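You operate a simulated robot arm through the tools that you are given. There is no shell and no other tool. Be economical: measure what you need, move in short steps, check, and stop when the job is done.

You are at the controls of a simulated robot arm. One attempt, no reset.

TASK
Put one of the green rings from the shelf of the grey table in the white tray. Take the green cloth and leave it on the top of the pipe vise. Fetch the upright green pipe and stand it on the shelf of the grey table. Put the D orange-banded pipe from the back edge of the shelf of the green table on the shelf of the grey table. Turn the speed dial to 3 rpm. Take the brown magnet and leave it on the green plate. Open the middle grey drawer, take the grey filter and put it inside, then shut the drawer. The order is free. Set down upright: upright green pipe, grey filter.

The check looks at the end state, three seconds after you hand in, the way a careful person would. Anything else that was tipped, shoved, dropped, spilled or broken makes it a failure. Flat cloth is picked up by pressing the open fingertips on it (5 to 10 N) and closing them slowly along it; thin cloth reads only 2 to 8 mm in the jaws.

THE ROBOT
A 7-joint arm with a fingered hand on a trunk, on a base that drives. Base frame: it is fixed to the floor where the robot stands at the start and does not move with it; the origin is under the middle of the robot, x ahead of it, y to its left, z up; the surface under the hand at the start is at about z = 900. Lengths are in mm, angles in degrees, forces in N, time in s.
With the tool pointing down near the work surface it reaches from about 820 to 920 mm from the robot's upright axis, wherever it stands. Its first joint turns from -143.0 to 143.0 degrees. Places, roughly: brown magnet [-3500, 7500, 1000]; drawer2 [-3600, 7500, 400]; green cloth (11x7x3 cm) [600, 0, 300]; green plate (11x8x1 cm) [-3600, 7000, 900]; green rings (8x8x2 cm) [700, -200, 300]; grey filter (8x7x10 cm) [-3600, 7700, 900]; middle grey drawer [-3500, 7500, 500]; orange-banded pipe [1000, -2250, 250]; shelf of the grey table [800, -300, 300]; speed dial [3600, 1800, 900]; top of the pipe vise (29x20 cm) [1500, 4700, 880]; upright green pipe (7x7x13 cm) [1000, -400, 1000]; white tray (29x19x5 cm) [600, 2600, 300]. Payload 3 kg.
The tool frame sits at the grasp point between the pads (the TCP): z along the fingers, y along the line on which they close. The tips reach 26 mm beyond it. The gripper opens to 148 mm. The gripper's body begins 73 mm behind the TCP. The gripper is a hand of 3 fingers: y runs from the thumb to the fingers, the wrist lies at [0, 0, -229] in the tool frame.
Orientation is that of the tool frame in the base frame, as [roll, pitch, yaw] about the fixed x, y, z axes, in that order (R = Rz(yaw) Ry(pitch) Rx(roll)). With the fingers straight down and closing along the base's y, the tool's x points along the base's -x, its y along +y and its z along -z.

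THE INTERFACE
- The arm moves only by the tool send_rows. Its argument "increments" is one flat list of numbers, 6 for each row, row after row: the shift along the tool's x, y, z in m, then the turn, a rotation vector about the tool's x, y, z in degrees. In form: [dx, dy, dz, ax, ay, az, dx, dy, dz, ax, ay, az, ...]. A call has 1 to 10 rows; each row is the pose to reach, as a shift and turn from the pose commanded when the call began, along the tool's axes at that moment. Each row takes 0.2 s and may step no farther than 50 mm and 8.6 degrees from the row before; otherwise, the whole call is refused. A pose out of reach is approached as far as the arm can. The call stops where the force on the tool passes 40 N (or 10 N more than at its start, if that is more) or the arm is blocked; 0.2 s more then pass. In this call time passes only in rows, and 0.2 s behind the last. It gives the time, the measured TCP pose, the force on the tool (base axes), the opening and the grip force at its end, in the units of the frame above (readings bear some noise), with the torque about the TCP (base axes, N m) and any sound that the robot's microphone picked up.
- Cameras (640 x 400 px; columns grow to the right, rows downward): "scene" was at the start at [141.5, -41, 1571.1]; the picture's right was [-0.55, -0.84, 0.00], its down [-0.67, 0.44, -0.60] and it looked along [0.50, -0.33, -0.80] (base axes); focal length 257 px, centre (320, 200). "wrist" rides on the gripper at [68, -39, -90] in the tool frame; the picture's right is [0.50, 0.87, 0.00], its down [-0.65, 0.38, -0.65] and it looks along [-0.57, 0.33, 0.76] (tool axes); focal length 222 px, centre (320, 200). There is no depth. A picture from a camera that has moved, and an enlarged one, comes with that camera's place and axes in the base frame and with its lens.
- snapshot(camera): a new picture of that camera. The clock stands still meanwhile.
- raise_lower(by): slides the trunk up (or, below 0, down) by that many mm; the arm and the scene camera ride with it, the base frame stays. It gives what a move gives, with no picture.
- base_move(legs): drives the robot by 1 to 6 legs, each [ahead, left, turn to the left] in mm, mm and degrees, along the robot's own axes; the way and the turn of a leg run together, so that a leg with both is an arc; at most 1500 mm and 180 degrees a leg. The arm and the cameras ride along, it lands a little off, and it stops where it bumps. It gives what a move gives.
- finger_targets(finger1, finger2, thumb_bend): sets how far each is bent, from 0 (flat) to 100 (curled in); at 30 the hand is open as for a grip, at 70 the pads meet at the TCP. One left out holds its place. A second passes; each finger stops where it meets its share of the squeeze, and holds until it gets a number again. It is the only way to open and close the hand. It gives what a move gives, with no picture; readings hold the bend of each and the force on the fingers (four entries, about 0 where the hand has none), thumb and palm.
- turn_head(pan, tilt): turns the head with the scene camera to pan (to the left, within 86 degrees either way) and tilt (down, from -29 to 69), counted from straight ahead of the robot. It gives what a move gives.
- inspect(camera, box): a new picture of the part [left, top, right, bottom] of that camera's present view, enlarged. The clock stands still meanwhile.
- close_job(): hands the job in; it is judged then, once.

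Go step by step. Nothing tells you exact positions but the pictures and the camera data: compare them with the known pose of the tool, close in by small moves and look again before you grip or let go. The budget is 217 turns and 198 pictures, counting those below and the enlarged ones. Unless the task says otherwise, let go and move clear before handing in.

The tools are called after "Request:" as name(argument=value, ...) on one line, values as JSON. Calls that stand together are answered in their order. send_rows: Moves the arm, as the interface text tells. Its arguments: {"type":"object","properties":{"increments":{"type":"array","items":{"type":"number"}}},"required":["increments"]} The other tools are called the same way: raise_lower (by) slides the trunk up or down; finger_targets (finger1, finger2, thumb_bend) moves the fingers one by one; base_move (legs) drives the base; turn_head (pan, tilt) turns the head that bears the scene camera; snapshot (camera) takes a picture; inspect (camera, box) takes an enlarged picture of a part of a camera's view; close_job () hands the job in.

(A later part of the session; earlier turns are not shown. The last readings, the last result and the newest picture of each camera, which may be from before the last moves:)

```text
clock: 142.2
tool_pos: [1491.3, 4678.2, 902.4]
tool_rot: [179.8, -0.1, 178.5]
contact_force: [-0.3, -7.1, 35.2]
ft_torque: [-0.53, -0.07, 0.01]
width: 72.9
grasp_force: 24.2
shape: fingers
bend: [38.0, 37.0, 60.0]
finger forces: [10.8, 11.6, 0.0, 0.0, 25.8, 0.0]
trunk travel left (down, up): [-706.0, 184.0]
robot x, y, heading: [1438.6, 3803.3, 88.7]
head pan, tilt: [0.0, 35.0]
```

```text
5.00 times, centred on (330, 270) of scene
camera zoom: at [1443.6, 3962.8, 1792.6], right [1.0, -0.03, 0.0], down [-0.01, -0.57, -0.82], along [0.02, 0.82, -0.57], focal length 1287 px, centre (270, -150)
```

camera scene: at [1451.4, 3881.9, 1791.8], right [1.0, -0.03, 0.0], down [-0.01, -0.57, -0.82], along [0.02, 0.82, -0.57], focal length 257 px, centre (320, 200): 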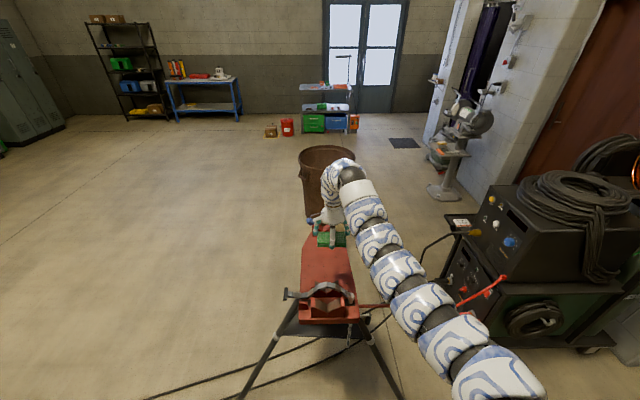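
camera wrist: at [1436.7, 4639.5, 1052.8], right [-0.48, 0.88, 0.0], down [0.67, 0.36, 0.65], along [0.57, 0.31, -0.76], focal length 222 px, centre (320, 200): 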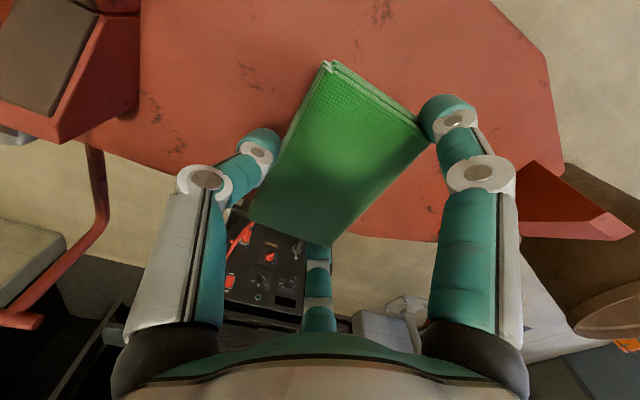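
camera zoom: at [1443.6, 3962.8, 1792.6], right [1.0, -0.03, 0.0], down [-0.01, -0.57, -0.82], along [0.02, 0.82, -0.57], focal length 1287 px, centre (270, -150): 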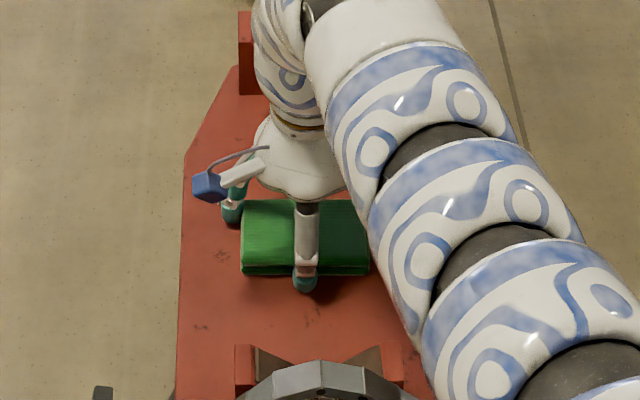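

Contact found at about TCP 908; I'm pressing a bit, so back up 5 mm and release.

Request:
send_rows(increments=[0, 0, -0.005, 0, 0, 0])

Request:
finger_targets(finger1=32, finger2=32, thumb_bend=35)

Request:
send_rows(increments=[0, 0, -0.02, 0, 0, 0, 0, 0, -0.06, 0, 0, 0, 0, 0, -0.11, 0, 0, 0, 0, 0, -0.16, 0, 0, 0, 0, 0, -0.2, 0, 0, 0])

Request:
snapshot(camera="wrist")

```text
clock: 142.6
tool_pos: [1492.4, 4676.5, 905.1]
tool_rot: [-180.0, -0.1, 178.4]
contact_force: [-0.4, -1.6, 4.9]
ft_torque: [-0.11, 0.0, 0.02]
width: 72.9
grasp_force: 17.4
shape: fingers
bend: [38.0, 37.0, 59.0]
finger forces: [12.1, 11.8, 0.0, 0.0, 11.3, 0.0]
trunk travel left (down, up): [-706.0, 184.0]
robot x, y, heading: [1441.0, 3799.5, 88.6]
head pan, tilt: [0.0, 35.0]
```

```text
clock: 143.6
tool_pos: [1491.5, 4678.6, 905.5]
tool_rot: [-179.9, -0.2, 178.5]
contact_force: [-0.4, 0.0, 0.2]
ft_torque: [0.05, 0.0, 0.02]
width: 115.6
grasp_force: 0.2
shape: fingers
bend: [32.0, 32.0, 35.0]
finger forces: [0.0, 0.0, 0.1, 0.0, 0.0, 0.0]
trunk travel left (down, up): [-706.0, 184.0]
robot x, y, heading: [1442.0, 3796.9, 88.8]
head pan, tilt: [0.0, 35.0]
```

```text
clock: 144.8
tool_pos: [1490.1, 4678.8, 1105.2]
tool_rot: [-179.8, -0.1, 178.5]
contact_force: [-0.5, -0.3, -1.0]
ft_torque: [0.04, -0.02, 0.0]
width: 116.1
grasp_force: 0.2
shape: fingers
bend: [32.0, 32.0, 35.0]
finger forces: [0.0, 0.0, 0.0, 0.1, 0.1, 0.1]
trunk travel left (down, up): [-706.0, 184.0]
robot x, y, heading: [1441.8, 3798.8, 88.7]
head pan, tilt: [0.0, 35.0]
```

```text
134 pictures are left
camera wrist: at [1420.6, 4641.3, 1196.3], right [-0.48, 0.88, 0.0], down [0.67, 0.36, 0.65], along [0.57, 0.31, -0.76], focal length 222 px, centre (320, 200)
```

wrist: 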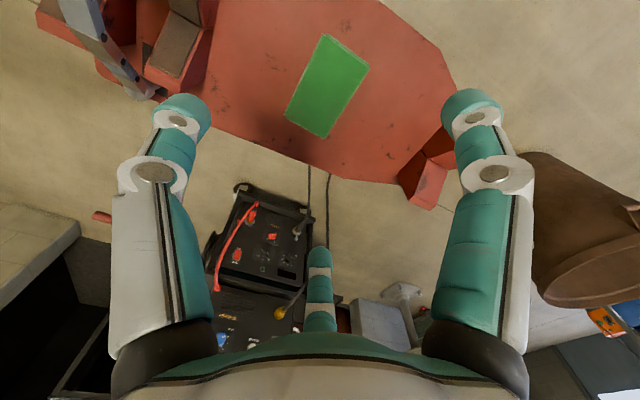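

The cloth lies on the plate. Next the dial: I'll back off, turn to face +x and survey.

Request:
base_move(legs=[[-450, 0, 0], [0, 0, -110]])

Request:
turn_head(pan=0, tilt=25)

Request:
snapshot(camera="scene")

```text
clock: 152.2
tool_pos: [2243.6, 3004.8, 1104.1]
tool_rot: [-179.8, -0.1, 69.2]
contact_force: [0.7, 0.7, -0.3]
ft_torque: [0.0, -0.03, 0.0]
width: 115.6
grasp_force: 0.0
shape: fingers
bend: [32.0, 32.0, 35.0]
finger forces: [0.0, 0.0, 0.0, 0.0, 0.1, 0.1]
trunk travel left (down, up): [-706.0, 184.0]
robot x, y, heading: [1432.0, 3345.7, -20.7]
head pan, tilt: [0.0, 35.0]
```

```text
clock: 152.9
tool_pos: [2242.4, 3005.1, 1103.0]
tool_rot: [-179.8, -0.1, 69.2]
contact_force: [0.2, -0.5, 0.0]
ft_torque: [0.01, 0.0, 0.02]
width: 115.8
grasp_force: 0.1
shape: fingers
bend: [32.0, 32.0, 35.0]
finger forces: [0.0, 0.1, 0.0, 0.0, 0.0, 0.1]
trunk travel left (down, up): [-706.0, 184.0]
robot x, y, heading: [1429.0, 3347.3, -20.6]
head pan, tilt: [0.0, 25.0]
```

```text
133 pictures are left
camera scene: at [1589.9, 3282.2, 1807.5], right [-0.35, -0.94, 0.0], down [-0.4, 0.15, -0.91], along [0.85, -0.32, -0.42], focal length 257 px, centre (320, 200)
```

scene: 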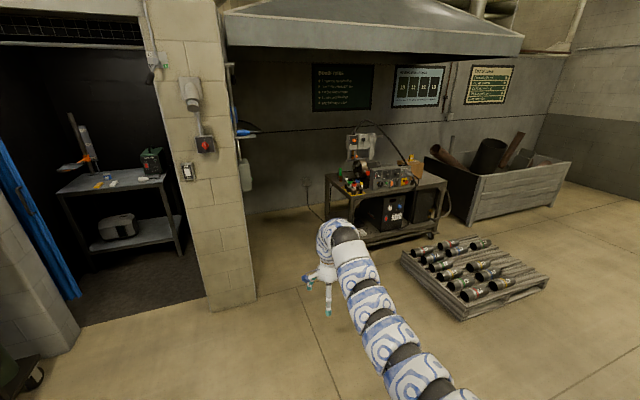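

The control bench is at about (3650,1750) with a pallet to its right. I'll drive toward it diagonally from the left.

Request:
base_move(legs=[[0, 0, -16], [1000, 0, 0]])

Request:
snapshot(camera="scene")

Request:
inspect(camera="scene", box=[260, 90, 500, 240])

```text
clock: 159.0
tool_pos: [2923.9, 2210.9, 1104.1]
tool_rot: [-179.8, -0.2, 53.9]
contact_force: [0.2, 0.1, -0.3]
ft_torque: [-0.05, 0.01, 0.02]
width: 115.6
grasp_force: 0.0
shape: fingers
bend: [32.0, 32.0, 35.0]
finger forces: [0.0, 0.0, 0.0, 0.0, 0.0, 0.1]
trunk travel left (down, up): [-706.0, 184.0]
robot x, y, heading: [2227.5, 2750.7, -35.8]
head pan, tilt: [0.0, 25.0]
```

```text
132 pictures are left
camera scene: at [2367.3, 2650.6, 1807.5], right [-0.59, -0.81, 0.0], down [-0.34, 0.25, -0.91], along [0.73, -0.53, -0.42], focal length 257 px, centre (320, 200)
```

scene: 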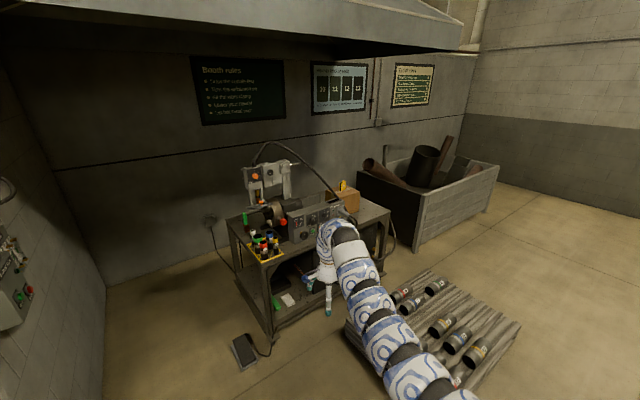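

```text
2.67 times, centred on (380, 165) of scene
camera zoom: at [2367.3, 2650.6, 1807.5], right [-0.59, -0.81, 0.0], down [-0.34, 0.25, -0.91], along [0.73, -0.53, -0.42], focal length 686 px, centre (160, 293)
```

zoom: 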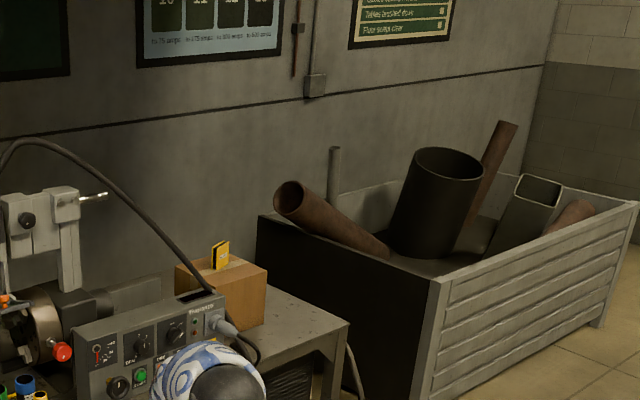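

Request:
inspect(camera="scene", box=[270, 190, 350, 245])

Request:
inspect(camera="scene", box=[220, 140, 400, 360])

```text
7.27 times, centred on (310, 218) of scene
camera zoom: at [2367.3, 2650.6, 1807.5], right [-0.59, -0.81, 0.0], down [-0.34, 0.25, -0.91], along [0.73, -0.53, -0.42], focal length 1872 px, centre (393, 73)
```

zoom: 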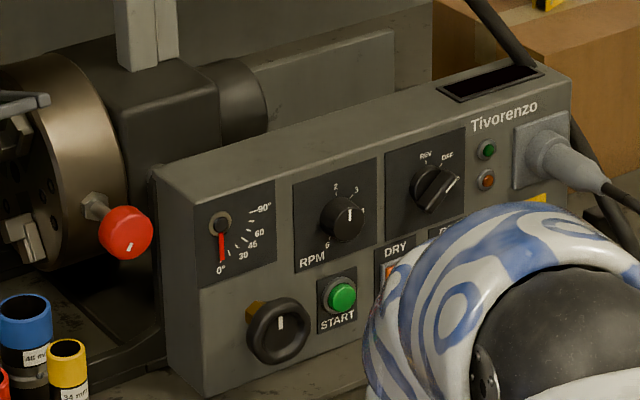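

```text
1.82 times, centred on (310, 250) of scene
camera zoom: at [2367.3, 2650.6, 1807.5], right [-0.59, -0.81, 0.0], down [-0.34, 0.25, -0.91], along [0.73, -0.53, -0.42], focal length 468 px, centre (338, 109)
```

zoom: 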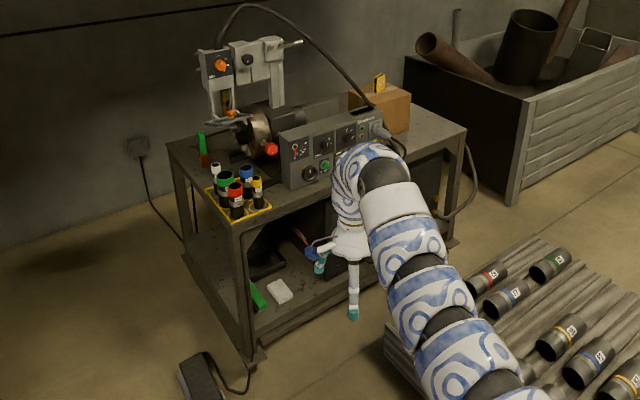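

The RPM knob is on an upright panel facing -x, at about (3650,1776,935). I'll swing the hand about its wrist to point forward, in open space, to be able to turn it.

Request:
send_rows(increments=[0, 0.0327, -0.0023, -8.2, 0, 0, 0, 0.0647, -0.0093, -16.4, 0, 0, 0, 0.0953, -0.0208, -24.6, 0, 0, 0, 0.1241, -0.0365, -32.8, 0, 0, 0, 0.1502, -0.0562, -41, 0, 0, 0, 0.1734, -0.0794, -49.2, 0, 0, 0, 0.1929, -0.1056, -57.4, 0, 0, 0, 0.2085, -0.1344, -65.6, 0, 0, 0, 0.2199, -0.1651, -73.8, 0, 0, 0, 0.2268, -0.1971, -82, 0, 0])

Request:
snapshot(camera="wrist")

Request:
snapshot(camera="scene")

```text
clock: 161.2
tool_pos: [3107.9, 2076.9, 1302.4]
tool_rot: [98.0, -0.1, 53.9]
contact_force: [0.6, 0.0, -0.3]
ft_torque: [0.01, 0.03, 0.01]
width: 115.6
grasp_force: 0.0
shape: fingers
bend: [32.0, 32.0, 35.0]
finger forces: [0.0, 0.0, 0.0, 0.0, 0.1, 0.0]
trunk travel left (down, up): [-706.0, 184.0]
robot x, y, heading: [2228.6, 2752.2, -35.9]
head pan, tilt: [0.0, 25.0]
```

```text
128 pictures are left
camera wrist: at [3069.6, 2187.0, 1278.1], right [0.39, 0.33, 0.86], down [-0.87, -0.18, 0.46], along [0.31, -0.93, 0.22], focal length 222 px, centre (320, 200)
```

wrist: 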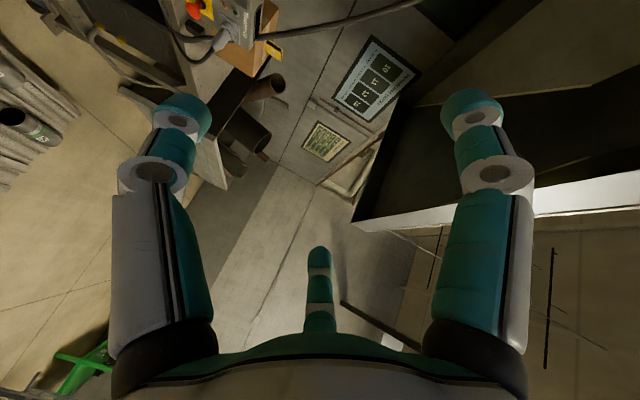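

```text
127 pictures are left
camera scene: at [2366.9, 2650.9, 1807.6], right [-0.59, -0.81, 0.0], down [-0.34, 0.25, -0.91], along [0.73, -0.53, -0.42], focal length 257 px, centre (320, 200)
```

scene: 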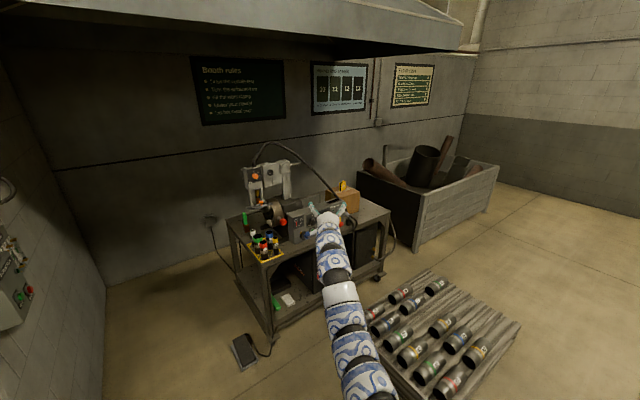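

The pose is as computed. Now yaw the hand to point along +x with the thumb below.

Request:
send_rows(increments=[0.027, 0.005, -0.003, -1.55, 7.2, -0.5, 0.054, 0.01, -0.009, -3.1, 14.4, -1.0, 0.081, 0.0155, -0.018, -4.65, 21.6, -1.5, 0.108, 0.0206, -0.031, -6.2, 28.8, -2.0, 0.1348, 0.0257, -0.0454, -7.75, 36, -2.5])

Request:
snapshot(camera="wrist")

```text
clock: 162.4
tool_pos: [3150.6, 2208.8, 1334.6]
tool_rot: [89.9, -0.2, 89.9]
contact_force: [-0.6, 0.8, 0.4]
ft_torque: [0.01, -0.01, -0.01]
width: 116.0
grasp_force: 0.3
shape: fingers
bend: [32.0, 32.0, 35.0]
finger forces: [0.1, 0.0, 0.0, 0.1, 0.0, 0.0]
trunk travel left (down, up): [-706.0, 184.0]
robot x, y, heading: [2230.8, 2752.6, -35.9]
head pan, tilt: [0.0, 25.0]
```

```text
126 pictures are left
camera wrist: at [3060.7, 2277.5, 1296.9], right [0.0, 0.5, 0.87], down [-0.66, -0.66, 0.38], along [0.76, -0.57, 0.33], focal length 222 px, centre (320, 200)
```

wrist: 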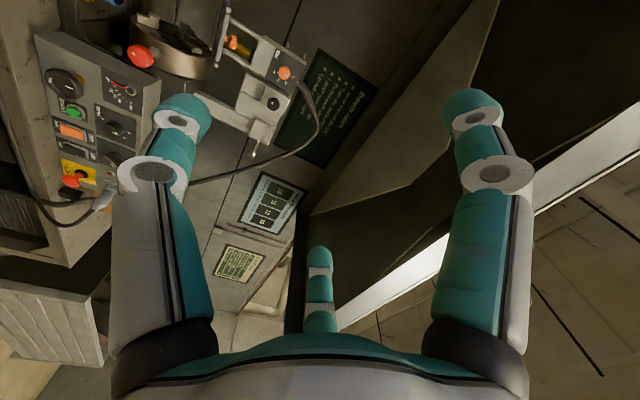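

The knob lies at roughly (3690,1750,905). Lowering the trunk and driving to a stand-off about 180 mm before it.

Request:
raise_lower(by=-400)

Request:
base_move(legs=[[500, -150, 0]])

Request:
snapshot(camera="scene")

Request:
snapshot(camera="wrist")

```text
clock: 166.2
tool_pos: [3152.1, 2209.6, 934.9]
tool_rot: [90.0, -0.1, 90.0]
contact_force: [-0.7, 0.3, 0.6]
ft_torque: [-0.02, -0.02, -0.01]
width: 116.2
grasp_force: 0.0
shape: fingers
bend: [32.0, 32.0, 35.0]
finger forces: [0.1, 0.1, 0.0, 0.0, 0.0, 0.0]
trunk travel left (down, up): [-306.0, 584.0]
robot x, y, heading: [2229.2, 2752.1, -35.9]
head pan, tilt: [0.0, 25.0]
```

```text
clock: 169.2
tool_pos: [3466.9, 1795.2, 933.4]
tool_rot: [90.0, -0.2, 90.0]
contact_force: [0.3, -0.4, -0.5]
ft_torque: [-0.02, -0.01, 0.01]
width: 116.1
grasp_force: 0.0
shape: fingers
bend: [32.0, 32.0, 35.0]
finger forces: [0.0, 0.0, 0.1, 0.1, 0.0, 0.0]
trunk travel left (down, up): [-306.0, 584.0]
robot x, y, heading: [2541.5, 2338.8, -36.1]
head pan, tilt: [0.0, 25.0]
```

```text
125 pictures are left
camera scene: at [2682.5, 2237.0, 1407.6], right [-0.59, -0.81, 0.0], down [-0.34, 0.25, -0.91], along [0.73, -0.53, -0.42], focal length 257 px, centre (320, 200)
```

scene: 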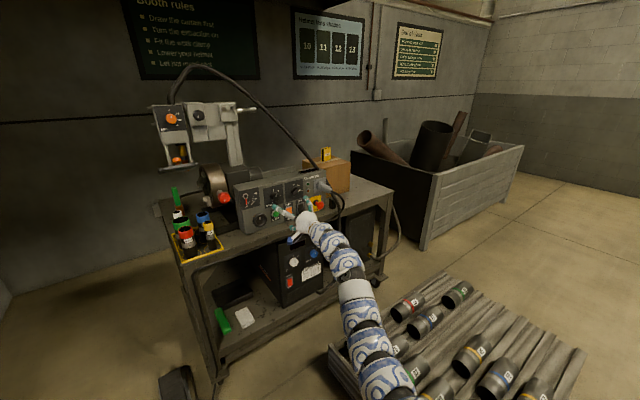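

```text
124 pictures are left
camera wrist: at [3375.9, 1863.2, 896.2], right [0.0, 0.5, 0.87], down [-0.66, -0.66, 0.38], along [0.76, -0.57, 0.33], focal length 222 px, centre (320, 200)
```

wrist: 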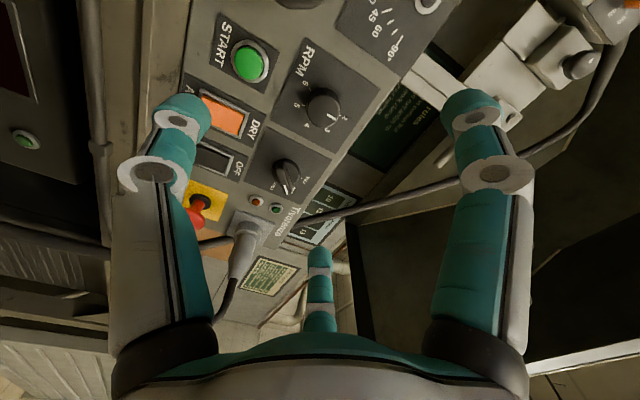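

Request:
inspect(camera="wrist", box=[250, 30, 400, 160])

Request:
inspect(camera="scene", box=[230, 160, 350, 250])

```text
3.08 times, centred on (325, 95) of wrist
camera zoom: at [3375.9, 1863.2, 896.2], right [0.0, 0.5, 0.87], down [-0.66, -0.66, 0.38], along [0.76, -0.57, 0.33], focal length 684 px, centre (305, 523)
```

zoom: 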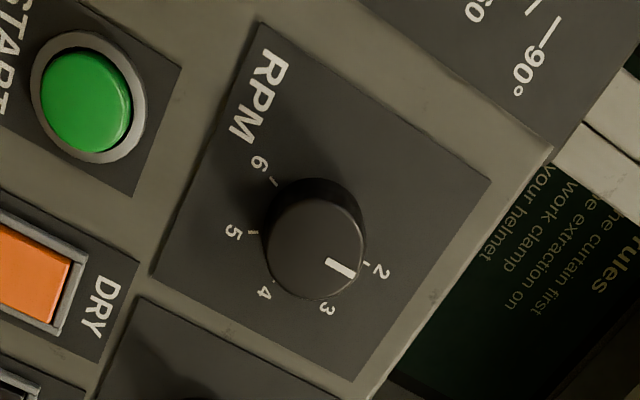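

```text
4.44 times, centred on (290, 205) of scene
camera zoom: at [2682.5, 2237.0, 1407.6], right [-0.59, -0.81, 0.0], down [-0.34, 0.25, -0.91], along [0.73, -0.53, -0.42], focal length 1144 px, centre (453, 178)
```

zoom: 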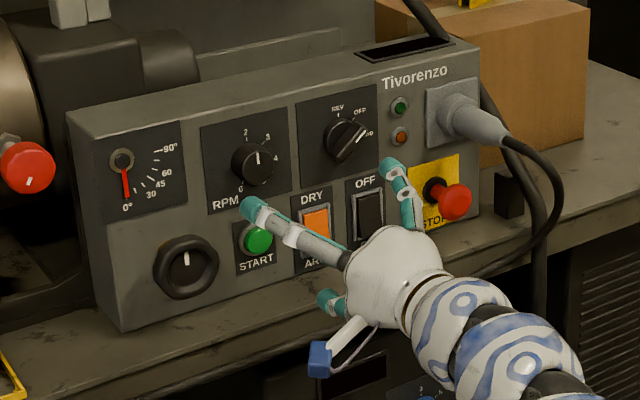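

The pointer is at 2; the 3 mark is about 50° clockwise. Knob face is at about (3642,1785,942). I'll pre-turn the hand by -50° in the open, part-close the fingers and drive 125 mm closer.

Request:
finger_targets(finger1=47, finger2=47, thumb_bend=47)

Request:
send_rows(increments=[-0.002, 0.002, 0, 0, 0, -8.4, -0.004, 0.004, 0, 0, 0, -16.8, -0.006, 0.006, 0, 0, 0, -25.2, -0.008, 0.008, 0, 0, 0, -33.6, -0.01, 0.009, 0, 0, 0, -42, -0.01, 0.009, 0, 0, 0, -50])

Request:
base_move(legs=[[90, 65, 0]])

Request:
snapshot(camera="wrist")

Request:
inspect(camera="scene", box=[230, 160, 350, 250])

```text
clock: 170.2
tool_pos: [3466.8, 1794.5, 934.5]
tool_rot: [90.0, -0.2, 89.9]
contact_force: [-0.9, -0.4, 0.2]
ft_torque: [0.01, 0.0, 0.01]
width: 72.8
grasp_force: 0.0
shape: fingers
bend: [47.0, 47.0, 47.0]
finger forces: [0.1, 0.1, 0.1, 0.1, 0.0, 0.1]
trunk travel left (down, up): [-306.0, 584.0]
robot x, y, heading: [2545.8, 2337.5, -36.0]
head pan, tilt: [0.0, 25.0]
```

```text
clock: 171.6
tool_pos: [3467.6, 1785.9, 942.2]
tool_rot: [90.1, 50.1, 89.9]
contact_force: [0.7, -0.5, -0.1]
ft_torque: [0.01, -0.02, 0.02]
width: 72.4
grasp_force: 0.0
shape: fingers
bend: [47.0, 47.0, 47.0]
finger forces: [0.1, 0.0, 0.0, 0.0, 0.1, 0.0]
trunk travel left (down, up): [-306.0, 584.0]
robot x, y, heading: [2543.6, 2339.2, -36.0]
head pan, tilt: [0.0, 25.0]
```

```text
clock: 172.8
tool_pos: [3580.3, 1787.1, 942.9]
tool_rot: [89.9, 49.8, 89.9]
contact_force: [-0.2, 0.4, -0.6]
ft_torque: [0.0, 0.02, 0.01]
width: 72.4
grasp_force: 0.1
shape: fingers
bend: [47.0, 47.0, 47.0]
finger forces: [0.0, 0.0, 0.0, 0.0, 0.0, 0.0]
trunk travel left (down, up): [-306.0, 584.0]
robot x, y, heading: [2654.3, 2334.1, -35.9]
head pan, tilt: [0.0, 25.0]
```

```text
121 pictures are left
camera wrist: at [3488.0, 1800.3, 867.1], right [0.0, 0.98, 0.18], down [-0.65, -0.13, 0.74], along [0.76, -0.12, 0.64], focal length 222 px, centre (320, 200)
```

wrist: 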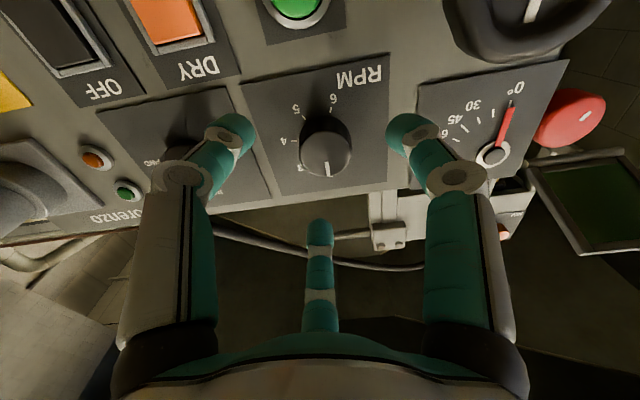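

```text
4.44 times, centred on (290, 205) of scene
camera zoom: at [2794.1, 2236.8, 1407.6], right [-0.59, -0.81, 0.0], down [-0.34, 0.25, -0.91], along [0.73, -0.53, -0.42], focal length 1144 px, centre (453, 178)
```

zoom: 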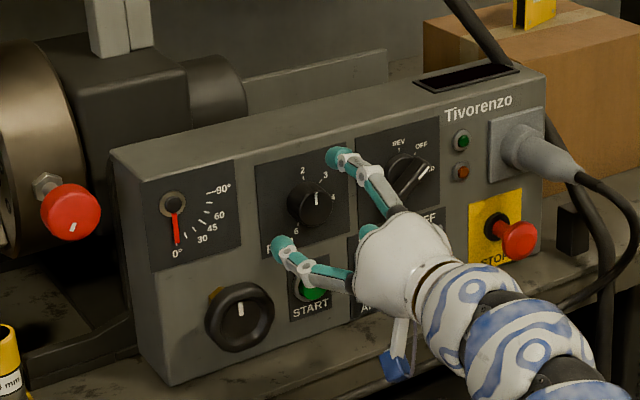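

Refined: the knob face is at about (3630,1788,945), nearly on the tool axis. Advancing 35 mm along the axis.

Request:
send_rows(increments=[-0.001, 0.002, 0.015, 0, 0, 0, -0.001, 0.002, 0.028, 0, 0, 0, -0.001, 0.002, 0.036, 0, 0, 0])

Request:
snapshot(camera="wrist")

Request:
inspect(camera="scene", box=[260, 180, 330, 230])

```text
clock: 173.6
tool_pos: [3613.5, 1786.2, 946.5]
tool_rot: [89.8, 49.8, 89.6]
contact_force: [-32.9, 3.8, -4.0]
ft_torque: [0.1, 0.11, -0.03]
width: 74.7
grasp_force: 16.3
shape: fingers
bend: [45.0, 47.0, 47.0]
finger forces: [8.5, 12.1, 0.1, 0.1, 12.8, 0.1]
trunk travel left (down, up): [-306.0, 584.0]
robot x, y, heading: [2656.1, 2337.3, -35.8]
head pan, tilt: [0.0, 25.0]
```

```text
119 pictures are left
camera wrist: at [3521.8, 1798.9, 870.6], right [0.0, 0.98, 0.18], down [-0.66, -0.13, 0.74], along [0.75, -0.12, 0.65], focal length 222 px, centre (320, 200)
```

wrist: 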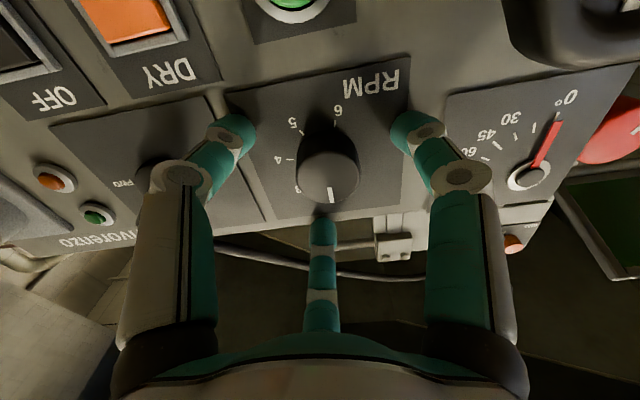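

```text
8.00 times, centred on (295, 205) of scene
camera zoom: at [2791.1, 2237.2, 1407.8], right [-0.59, -0.81, 0.0], down [-0.34, 0.25, -0.91], along [0.73, -0.53, -0.42], focal length 2059 px, centre (520, 160)
```

zoom: 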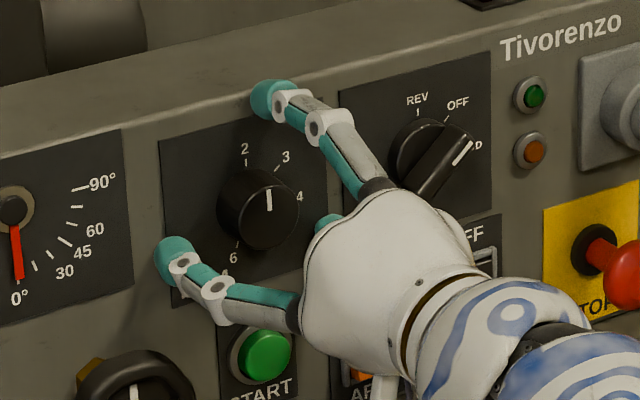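

The tips touched the panel, so the panel face is at about x=3645. Backing off about 9 mm, centring, then closing gently on the knob.

Request:
send_rows(increments=[0.0025, 0, -0.009, 0, 0, 0])

Request:
finger_targets(finger1=68, finger2=68, thumb_bend=68)

Request:
snapshot(camera="wrist")

Request:
inspect(camera="scene", box=[260, 180, 330, 230])

```text
clock: 174.0
tool_pos: [3608.2, 1791.3, 943.4]
tool_rot: [89.9, 49.8, 90.1]
contact_force: [-0.4, -0.1, -0.5]
ft_torque: [-0.03, 0.01, 0.01]
width: 72.5
grasp_force: 0.1
shape: fingers
bend: [47.0, 47.0, 47.0]
finger forces: [0.0, 0.0, 0.1, 0.0, 0.1, 0.0]
trunk travel left (down, up): [-306.0, 584.0]
robot x, y, heading: [2655.3, 2338.7, -35.7]
head pan, tilt: [0.0, 25.0]
```

```text
clock: 175.0
tool_pos: [3607.9, 1790.7, 942.6]
tool_rot: [90.0, 49.8, 90.0]
contact_force: [1.9, -0.6, -2.7]
ft_torque: [0.01, 0.02, -0.01]
width: 27.2
grasp_force: 9.9
shape: fingers
bend: [60.0, 62.0, 63.0]
finger forces: [6.6, 4.8, 0.0, 0.1, 7.9, 0.0]
trunk travel left (down, up): [-306.0, 584.0]
robot x, y, heading: [2655.3, 2340.1, -36.0]
head pan, tilt: [0.0, 25.0]
```

```text
117 pictures are left
camera wrist: at [3516.4, 1803.0, 867.0], right [0.0, 0.98, 0.18], down [-0.65, -0.13, 0.74], along [0.76, -0.12, 0.64], focal length 222 px, centre (320, 200)
```

wrist: 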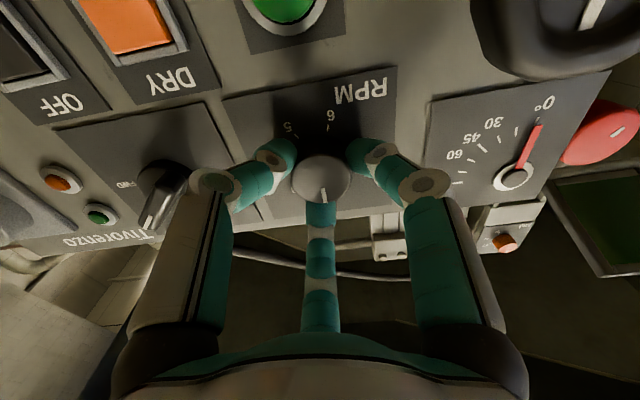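

```text
8.00 times, centred on (295, 205) of scene
camera zoom: at [2794.8, 2236.8, 1407.5], right [-0.59, -0.81, 0.0], down [-0.34, 0.25, -0.91], along [0.73, -0.53, -0.42], focal length 2059 px, centre (520, 160)
```

zoom: 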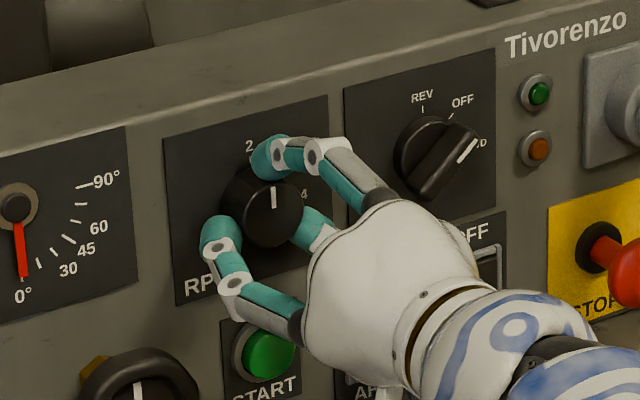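

The knob is gripped, pointer at 2. Turning clockwise about 49°.

Request:
send_rows(increments=[0, 0, 0, 0, 0, 8.2, 0, 0, 0, 0, 0, 16.4, 0, 0, 0, 0, 0, 24.6, 0, 0, 0, 0, 0, 32.8, 0, 0, 0, 0, 0, 41, 0, 0, 0, 0, 0, 49])

Request:
inspect(camera="scene", box=[260, 180, 330, 230])

Request:
inspect(camera="wrist", box=[240, 80, 400, 230])

```text
clock: 176.4
tool_pos: [3606.8, 1787.9, 942.5]
tool_rot: [90.1, 0.6, 89.9]
contact_force: [5.4, 1.1, -4.5]
ft_torque: [-0.03, 0.07, 0.04]
width: 27.6
grasp_force: 9.9
shape: fingers
bend: [61.0, 62.0, 62.0]
finger forces: [5.6, 4.3, 0.1, 0.0, 9.8, 0.1]
trunk travel left (down, up): [-306.0, 584.0]
robot x, y, heading: [2651.4, 2336.6, -36.0]
head pan, tilt: [0.0, 25.0]
```

```text
8.00 times, centred on (295, 205) of scene
camera zoom: at [2795.3, 2236.7, 1407.4], right [-0.59, -0.81, 0.0], down [-0.34, 0.25, -0.91], along [0.73, -0.53, -0.42], focal length 2059 px, centre (520, 160)
```

zoom: 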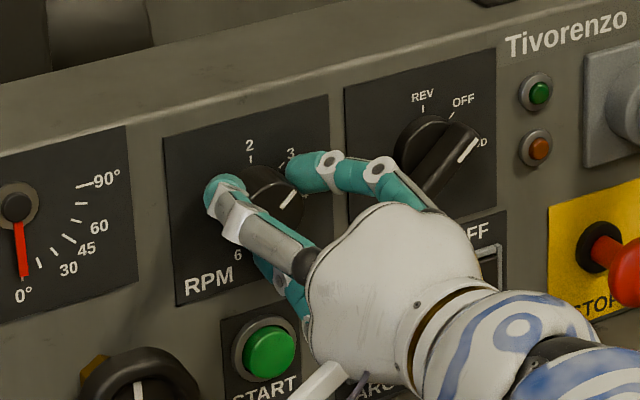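

```text
2.67 times, centred on (320, 155) of wrist
camera zoom: at [3515.9, 1855.6, 903.3], right [0.0, 0.51, 0.86], down [-0.65, -0.65, 0.39], along [0.76, -0.56, 0.33], focal length 592 px, centre (320, 320)
```

zoom: 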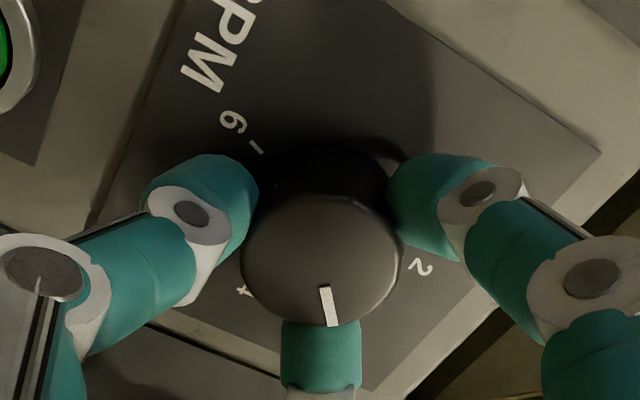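

The knob turned with the hand. Releasing and backing off to read it.

Request:
finger_targets(finger1=46, finger2=46, thumb_bend=46)

Request:
send_rows(increments=[0, 0, -0.04, 0, 0, 0, 0, 0, -0.08, 0, 0, 0, 0, 0, -0.12, 0, 0, 0])

Request:
inspect(camera="scene", box=[260, 180, 330, 230])

Request:
inspect(camera="wrist", box=[250, 30, 400, 160])

```text
clock: 177.4
tool_pos: [3607.6, 1788.7, 943.1]
tool_rot: [89.9, 0.9, 90.0]
contact_force: [-0.7, -0.1, -0.4]
ft_torque: [0.05, -0.01, 0.02]
width: 74.8
grasp_force: 0.0
shape: fingers
bend: [46.0, 46.0, 46.0]
finger forces: [0.1, 0.0, 0.0, 0.0, 0.0, 0.0]
trunk travel left (down, up): [-306.0, 584.0]
robot x, y, heading: [2654.4, 2336.9, -36.2]
head pan, tilt: [0.0, 25.0]
```

```text
clock: 178.2
tool_pos: [3485.8, 1789.9, 942.6]
tool_rot: [90.1, 0.9, 90.1]
contact_force: [0.1, -1.0, 0.8]
ft_torque: [0.01, -0.02, -0.02]
width: 75.0
grasp_force: 0.0
shape: fingers
bend: [46.0, 46.0, 46.0]
finger forces: [0.1, 0.0, 0.1, 0.1, 0.1, 0.0]
trunk travel left (down, up): [-306.0, 584.0]
robot x, y, heading: [2651.9, 2336.7, -36.3]
head pan, tilt: [0.0, 25.0]
```

```text
8.00 times, centred on (295, 205) of scene
camera zoom: at [2794.3, 2236.9, 1407.6], right [-0.59, -0.81, 0.0], down [-0.34, 0.25, -0.91], along [0.73, -0.53, -0.42], focal length 2059 px, centre (520, 160)
```

zoom: 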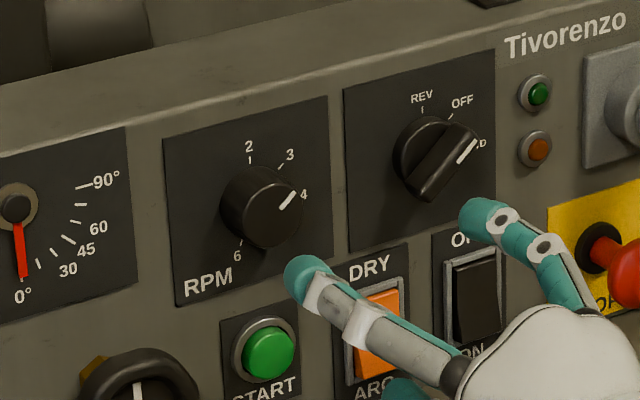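

```text
3.08 times, centred on (325, 95) of wrist
camera zoom: at [3393.1, 1856.1, 904.6], right [0.0, 0.51, 0.86], down [-0.65, -0.65, 0.39], along [0.76, -0.56, 0.33], focal length 684 px, centre (305, 523)
```

zoom: 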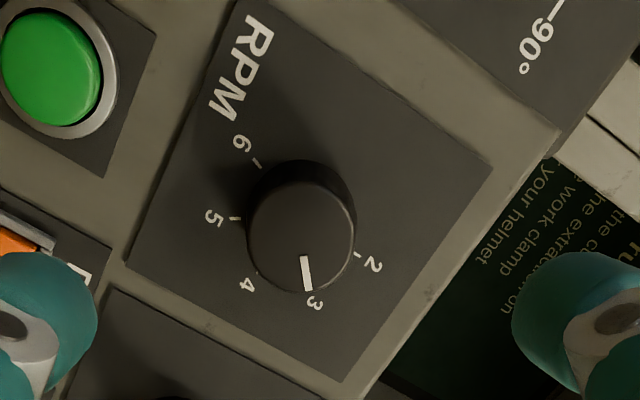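

The pointer reads 3 (about 48° vs mark 49°). Next the orange-banded pipe: I'll back away, restore the hand to vertical and drive toward the back of the green table.

Request:
base_move(legs=[[-450, 0, 0]])

Request:
send_rows(increments=[0, -0.0327, -0.0023, 8.2, 0, 0, 0, -0.0647, -0.0093, 16.4, 0, 0, 0, -0.0953, -0.0208, 24.6, 0, 0, 0, -0.1241, -0.0365, 32.8, 0, 0, 0, -0.1502, -0.0562, 41, 0, 0, 0, -0.1734, -0.0794, 49.2, 0, 0, 0, -0.1929, -0.1056, 57.4, 0, 0, 0, -0.2085, -0.1344, 65.6, 0, 0, 0, -0.2199, -0.1651, 73.8, 0, 0, 0, -0.2268, -0.1971, 82, 0, 0])

Request:
raise_lower(by=300)

Request:
base_move(legs=[[0, 0, -54], [1000, -300, 0], [1000, 0, 0]])

Request:
snapshot(camera="scene")

```text
clock: 181.0
tool_pos: [3119.0, 2057.0, 944.2]
tool_rot: [90.0, 0.8, 90.1]
contact_force: [-0.7, 0.5, 0.7]
ft_torque: [0.03, 0.0, 0.02]
width: 75.0
grasp_force: 0.0
shape: fingers
bend: [46.0, 46.0, 46.0]
finger forces: [0.1, 0.0, 0.0, 0.0, 0.0, 0.0]
trunk travel left (down, up): [-306.0, 584.0]
robot x, y, heading: [2286.5, 2604.8, -35.8]
head pan, tilt: [0.0, 25.0]
```

```text
clock: 183.4
tool_pos: [2942.6, 2101.0, 643.1]
tool_rot: [173.2, -10.1, 94.2]
contact_force: [-0.2, 0.2, 0.3]
ft_torque: [0.04, 0.02, 0.0]
width: 75.1
grasp_force: 0.1
shape: fingers
bend: [46.0, 46.0, 46.0]
finger forces: [0.1, 0.0, 0.1, 0.0, 0.1, 0.1]
out of reach, approached as far as the arm can: row 10
trunk travel left (down, up): [-306.0, 584.0]
robot x, y, heading: [2288.7, 2604.5, -35.8]
head pan, tilt: [0.0, 25.0]
stopped in row 10: the arm was blocked; the commanded pose is now the measured one
```

```text
clock: 186.4
tool_pos: [2942.9, 2101.9, 944.4]
tool_rot: [173.1, -9.9, 94.2]
contact_force: [-0.4, 0.9, -0.3]
ft_torque: [0.01, 0.04, -0.02]
width: 75.2
grasp_force: 0.1
shape: fingers
bend: [46.0, 46.0, 46.0]
finger forces: [0.0, 0.0, 0.1, 0.0, 0.0, 0.0]
trunk travel left (down, up): [-606.0, 284.0]
robot x, y, heading: [2289.8, 2607.5, -35.8]
head pan, tilt: [0.0, 25.0]
```

```text
clock: 199.0
tool_pos: [1969.9, -235.3, 943.5]
tool_rot: [173.2, -9.9, 40.4]
contact_force: [-0.1, -0.3, 0.0]
ft_torque: [-0.03, 0.01, 0.02]
width: 75.2
grasp_force: 0.1
shape: fingers
bend: [46.0, 46.0, 46.0]
finger forces: [0.1, 0.0, 0.0, 0.1, 0.1, 0.1]
trunk travel left (down, up): [-606.0, 284.0]
robot x, y, heading: [1988.6, 593.7, -89.8]
head pan, tilt: [0.0, 25.0]
```

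```text
111 pictures are left
camera scene: at [1989.4, 417.8, 1707.5], right [-1.0, -0.01, 0.0], down [0.0, 0.42, -0.91], along [0.01, -0.91, -0.42], focal length 257 px, centre (320, 200)
```

scene: 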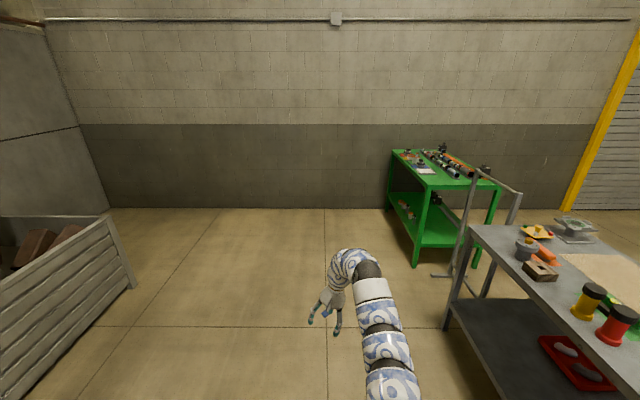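

Request:
inspect(camera="scene", box=[370, 130, 510, 280])

```text
2.67 times, centred on (440, 205) of scene
camera zoom: at [1989.4, 417.8, 1707.5], right [-1.0, -0.01, 0.0], down [0.0, 0.42, -0.91], along [0.01, -0.91, -0.42], focal length 686 px, centre (0, 187)
```

zoom: 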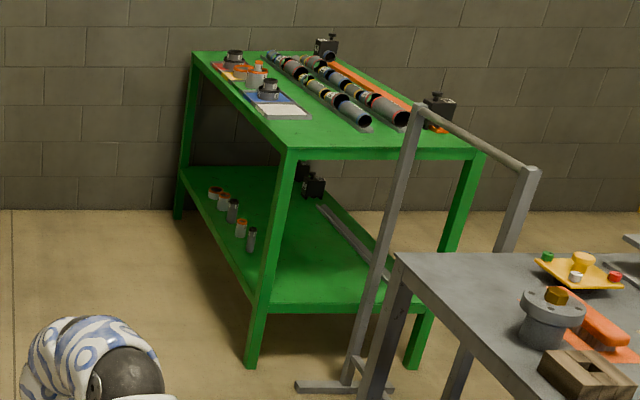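

Short banded pipes stand along the +x edge of the green table's shelf (x≈935, y -2200 to -2750). I'll drive to face that side.

Request:
base_move(legs=[[1450, 50, 0], [1350, 50, 0], [0, 0, -90]])

Request:
turn_head(pan=0, tilt=35)

Request:
snapshot(camera="scene")

```text
clock: 211.6
tool_pos: [2115.7, -2885.9, 944.0]
tool_rot: [174.2, -10.6, 40.4]
contact_force: [0.3, 29.0, 3.2]
ft_torque: [-0.81, 0.09, -0.7]
width: 75.2
grasp_force: 14.1
shape: fingers
bend: [46.0, 58.0, 46.0]
finger forces: [0.0, 28.2, 0.0, 0.1, 0.1, 0.0]
trunk travel left (down, up): [-606.0, 284.0]
robot x, y, heading: [2135.9, -2073.6, -89.7]
head pan, tilt: [0.0, 25.0]
stopped in leg 2: the robot was blocked; the commanded pose is now the measured one
```

```text
clock: 212.3
tool_pos: [2114.1, -2886.5, 943.6]
tool_rot: [173.9, -10.5, 40.5]
contact_force: [0.3, 28.5, 9.9]
ft_torque: [-1.12, 0.23, -0.63]
width: 75.3
grasp_force: 14.1
shape: fingers
bend: [46.0, 58.0, 46.0]
finger forces: [0.1, 28.3, 0.1, 0.0, 0.0, 0.0]
trunk travel left (down, up): [-606.0, 284.0]
robot x, y, heading: [2134.6, -2080.3, -90.0]
head pan, tilt: [0.0, 35.0]
```

```text
109 pictures are left
camera scene: at [2136.5, -2230.4, 1693.6], right [-1.0, 0.0, 0.0], down [0.0, 0.56, -0.83], along [0.0, -0.83, -0.56], focal length 257 px, centre (320, 200)
```

scene: 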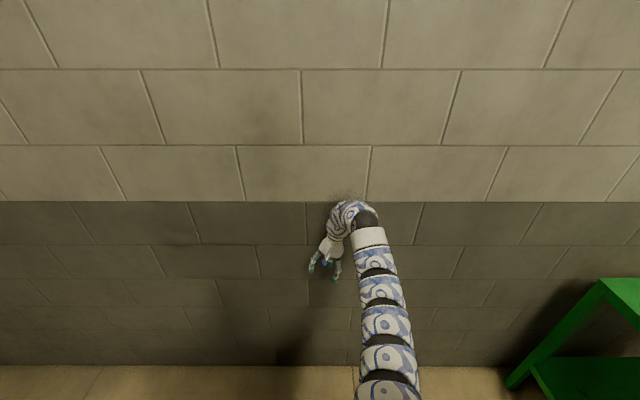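

A finger touched the wall. Backing off, then turning to face the table.

Request:
base_move(legs=[[-200, 0, 0], [0, 0, -90]])

Request:
snapshot(camera="scene")

```text
clock: 217.7
tool_pos: [1319.6, -1865.4, 934.9]
tool_rot: [174.5, -10.7, -48.6]
contact_force: [-0.7, -0.7, 0.5]
ft_torque: [-0.01, 0.02, -0.01]
width: 75.3
grasp_force: 0.1
shape: fingers
bend: [46.0, 46.0, 46.0]
finger forces: [0.0, 0.1, 0.0, 0.1, 0.1, 0.1]
trunk travel left (down, up): [-606.0, 284.0]
robot x, y, heading: [2131.2, -1875.2, -178.5]
head pan, tilt: [0.0, 35.0]
```

```text
108 pictures are left
camera scene: at [1968.0, -1877.0, 1691.8], right [-0.02, 1.0, 0.0], down [0.57, 0.01, -0.82], along [-0.82, -0.02, -0.57], focal length 257 px, centre (320, 200)
```

scene: 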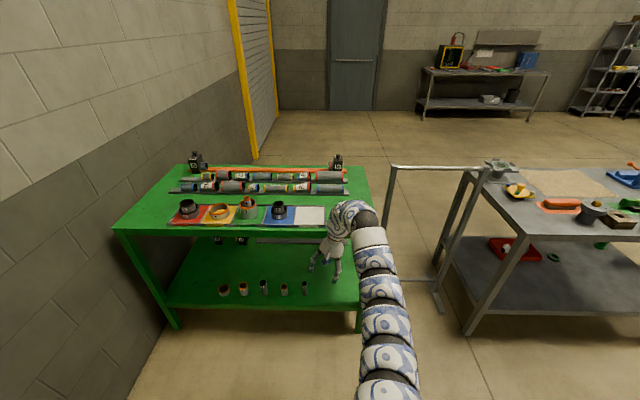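

Request:
inspect(camera="scene", box=[210, 270, 320, 305])

Request:
raise_lower(by=-400)

Request:
inspect(camera="scene", box=[200, 190, 330, 270])

```text
5.82 times, centred on (265, 288) of scene
camera zoom: at [1968.0, -1877.0, 1691.8], right [-0.02, 1.0, 0.0], down [0.57, 0.01, -0.82], along [-0.82, -0.02, -0.57], focal length 1497 px, centre (640, -309)
```

zoom: 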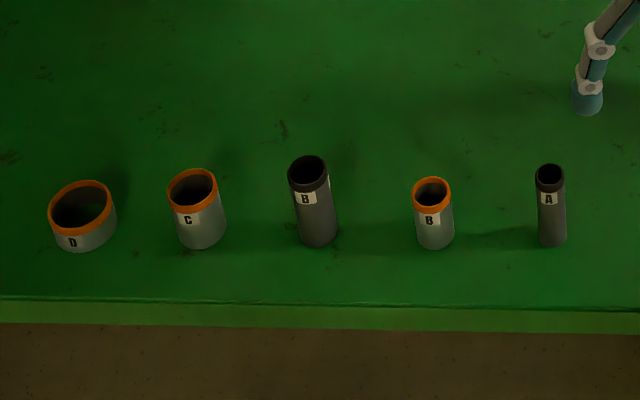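

```text
clock: 221.5
tool_pos: [1321.1, -1866.4, 535.4]
tool_rot: [174.5, -10.8, -48.6]
contact_force: [0.6, -0.2, -0.1]
ft_torque: [0.02, -0.04, -0.01]
width: 75.0
grasp_force: 0.1
shape: fingers
bend: [46.0, 46.0, 46.0]
finger forces: [0.0, 0.1, 0.1, 0.0, 0.0, 0.0]
trunk travel left (down, up): [-206.0, 684.0]
robot x, y, heading: [2139.4, -1874.3, -178.9]
head pan, tilt: [0.0, 35.0]
```

```text
4.92 times, centred on (265, 230) of scene
camera zoom: at [1968.1, -1877.2, 1291.8], right [-0.02, 1.0, 0.0], down [0.57, 0.01, -0.82], along [-0.82, -0.02, -0.57], focal length 1267 px, centre (591, 52)
```

zoom: 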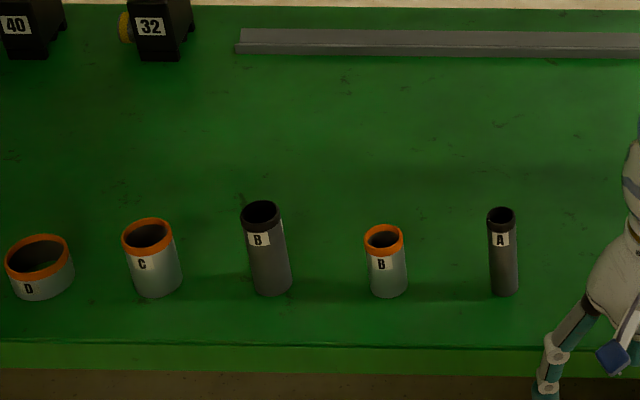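

The D pipe is the short wide one at the far left, at about (973,-2512) on a shelf at z≈270. I'll straighten the hand, lower a little, and drive left to face it.

Request:
send_rows(increments=[-0.014, 0.016, 0, 1.8, -3.6, 0, -0.028, 0.033, 0, 3.6, -7.2, 0, -0.043, 0.049, 0, 5.5, -10.8, -0.5])

Request:
raise_lower(by=-110)

Request:
base_move(legs=[[0, 640, -1]])

Request:
snapshot(camera="scene")

```text
clock: 222.3
tool_pos: [1254.0, -1868.3, 531.1]
tool_rot: [-180.0, 0.1, -48.5]
contact_force: [-0.2, -0.1, -0.6]
ft_torque: [-0.01, 0.0, -0.02]
width: 74.9
grasp_force: 0.1
shape: fingers
bend: [46.0, 46.0, 46.0]
finger forces: [0.0, 0.0, 0.1, 0.0, 0.0, 0.0]
trunk travel left (down, up): [-206.0, 684.0]
robot x, y, heading: [2138.8, -1871.7, -178.9]
head pan, tilt: [0.0, 35.0]
```

```text
clock: 223.7
tool_pos: [1255.1, -1867.9, 420.6]
tool_rot: [-180.0, 0.0, -48.6]
contact_force: [0.2, 0.4, -0.2]
ft_torque: [0.01, -0.01, 0.02]
width: 75.0
grasp_force: 0.0
shape: fingers
bend: [46.0, 46.0, 46.0]
finger forces: [0.1, 0.1, 0.0, 0.0, 0.1, 0.0]
trunk travel left (down, up): [-96.0, 794.0]
robot x, y, heading: [2133.9, -1872.8, -178.9]
head pan, tilt: [0.0, 35.0]
```

```text
clock: 227.2
tool_pos: [1267.8, -2488.6, 421.4]
tool_rot: [180.0, 0.0, -48.9]
contact_force: [-0.1, -0.1, -0.4]
ft_torque: [-0.02, -0.03, 0.0]
width: 75.1
grasp_force: 0.0
shape: fingers
bend: [46.0, 46.0, 46.0]
finger forces: [0.0, 0.1, 0.0, 0.0, 0.0, 0.1]
trunk travel left (down, up): [-96.0, 794.0]
robot x, y, heading: [2152.1, -2499.6, -178.9]
head pan, tilt: [0.0, 35.0]
```

```text
105 pictures are left
camera scene: at [1979.3, -2500.6, 1181.8], right [-0.02, 1.0, 0.0], down [0.57, 0.01, -0.82], along [-0.82, -0.01, -0.57], focal length 257 px, centre (320, 200)
```

scene: 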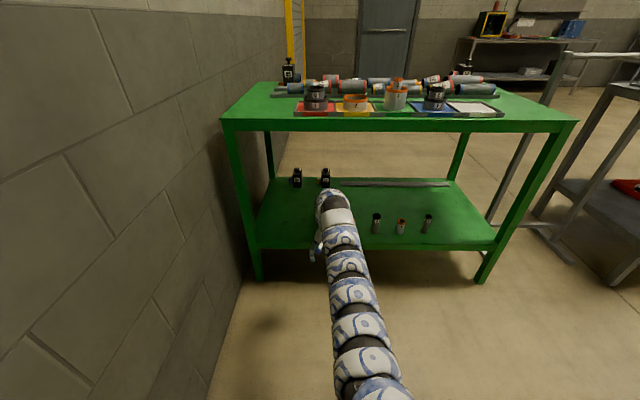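

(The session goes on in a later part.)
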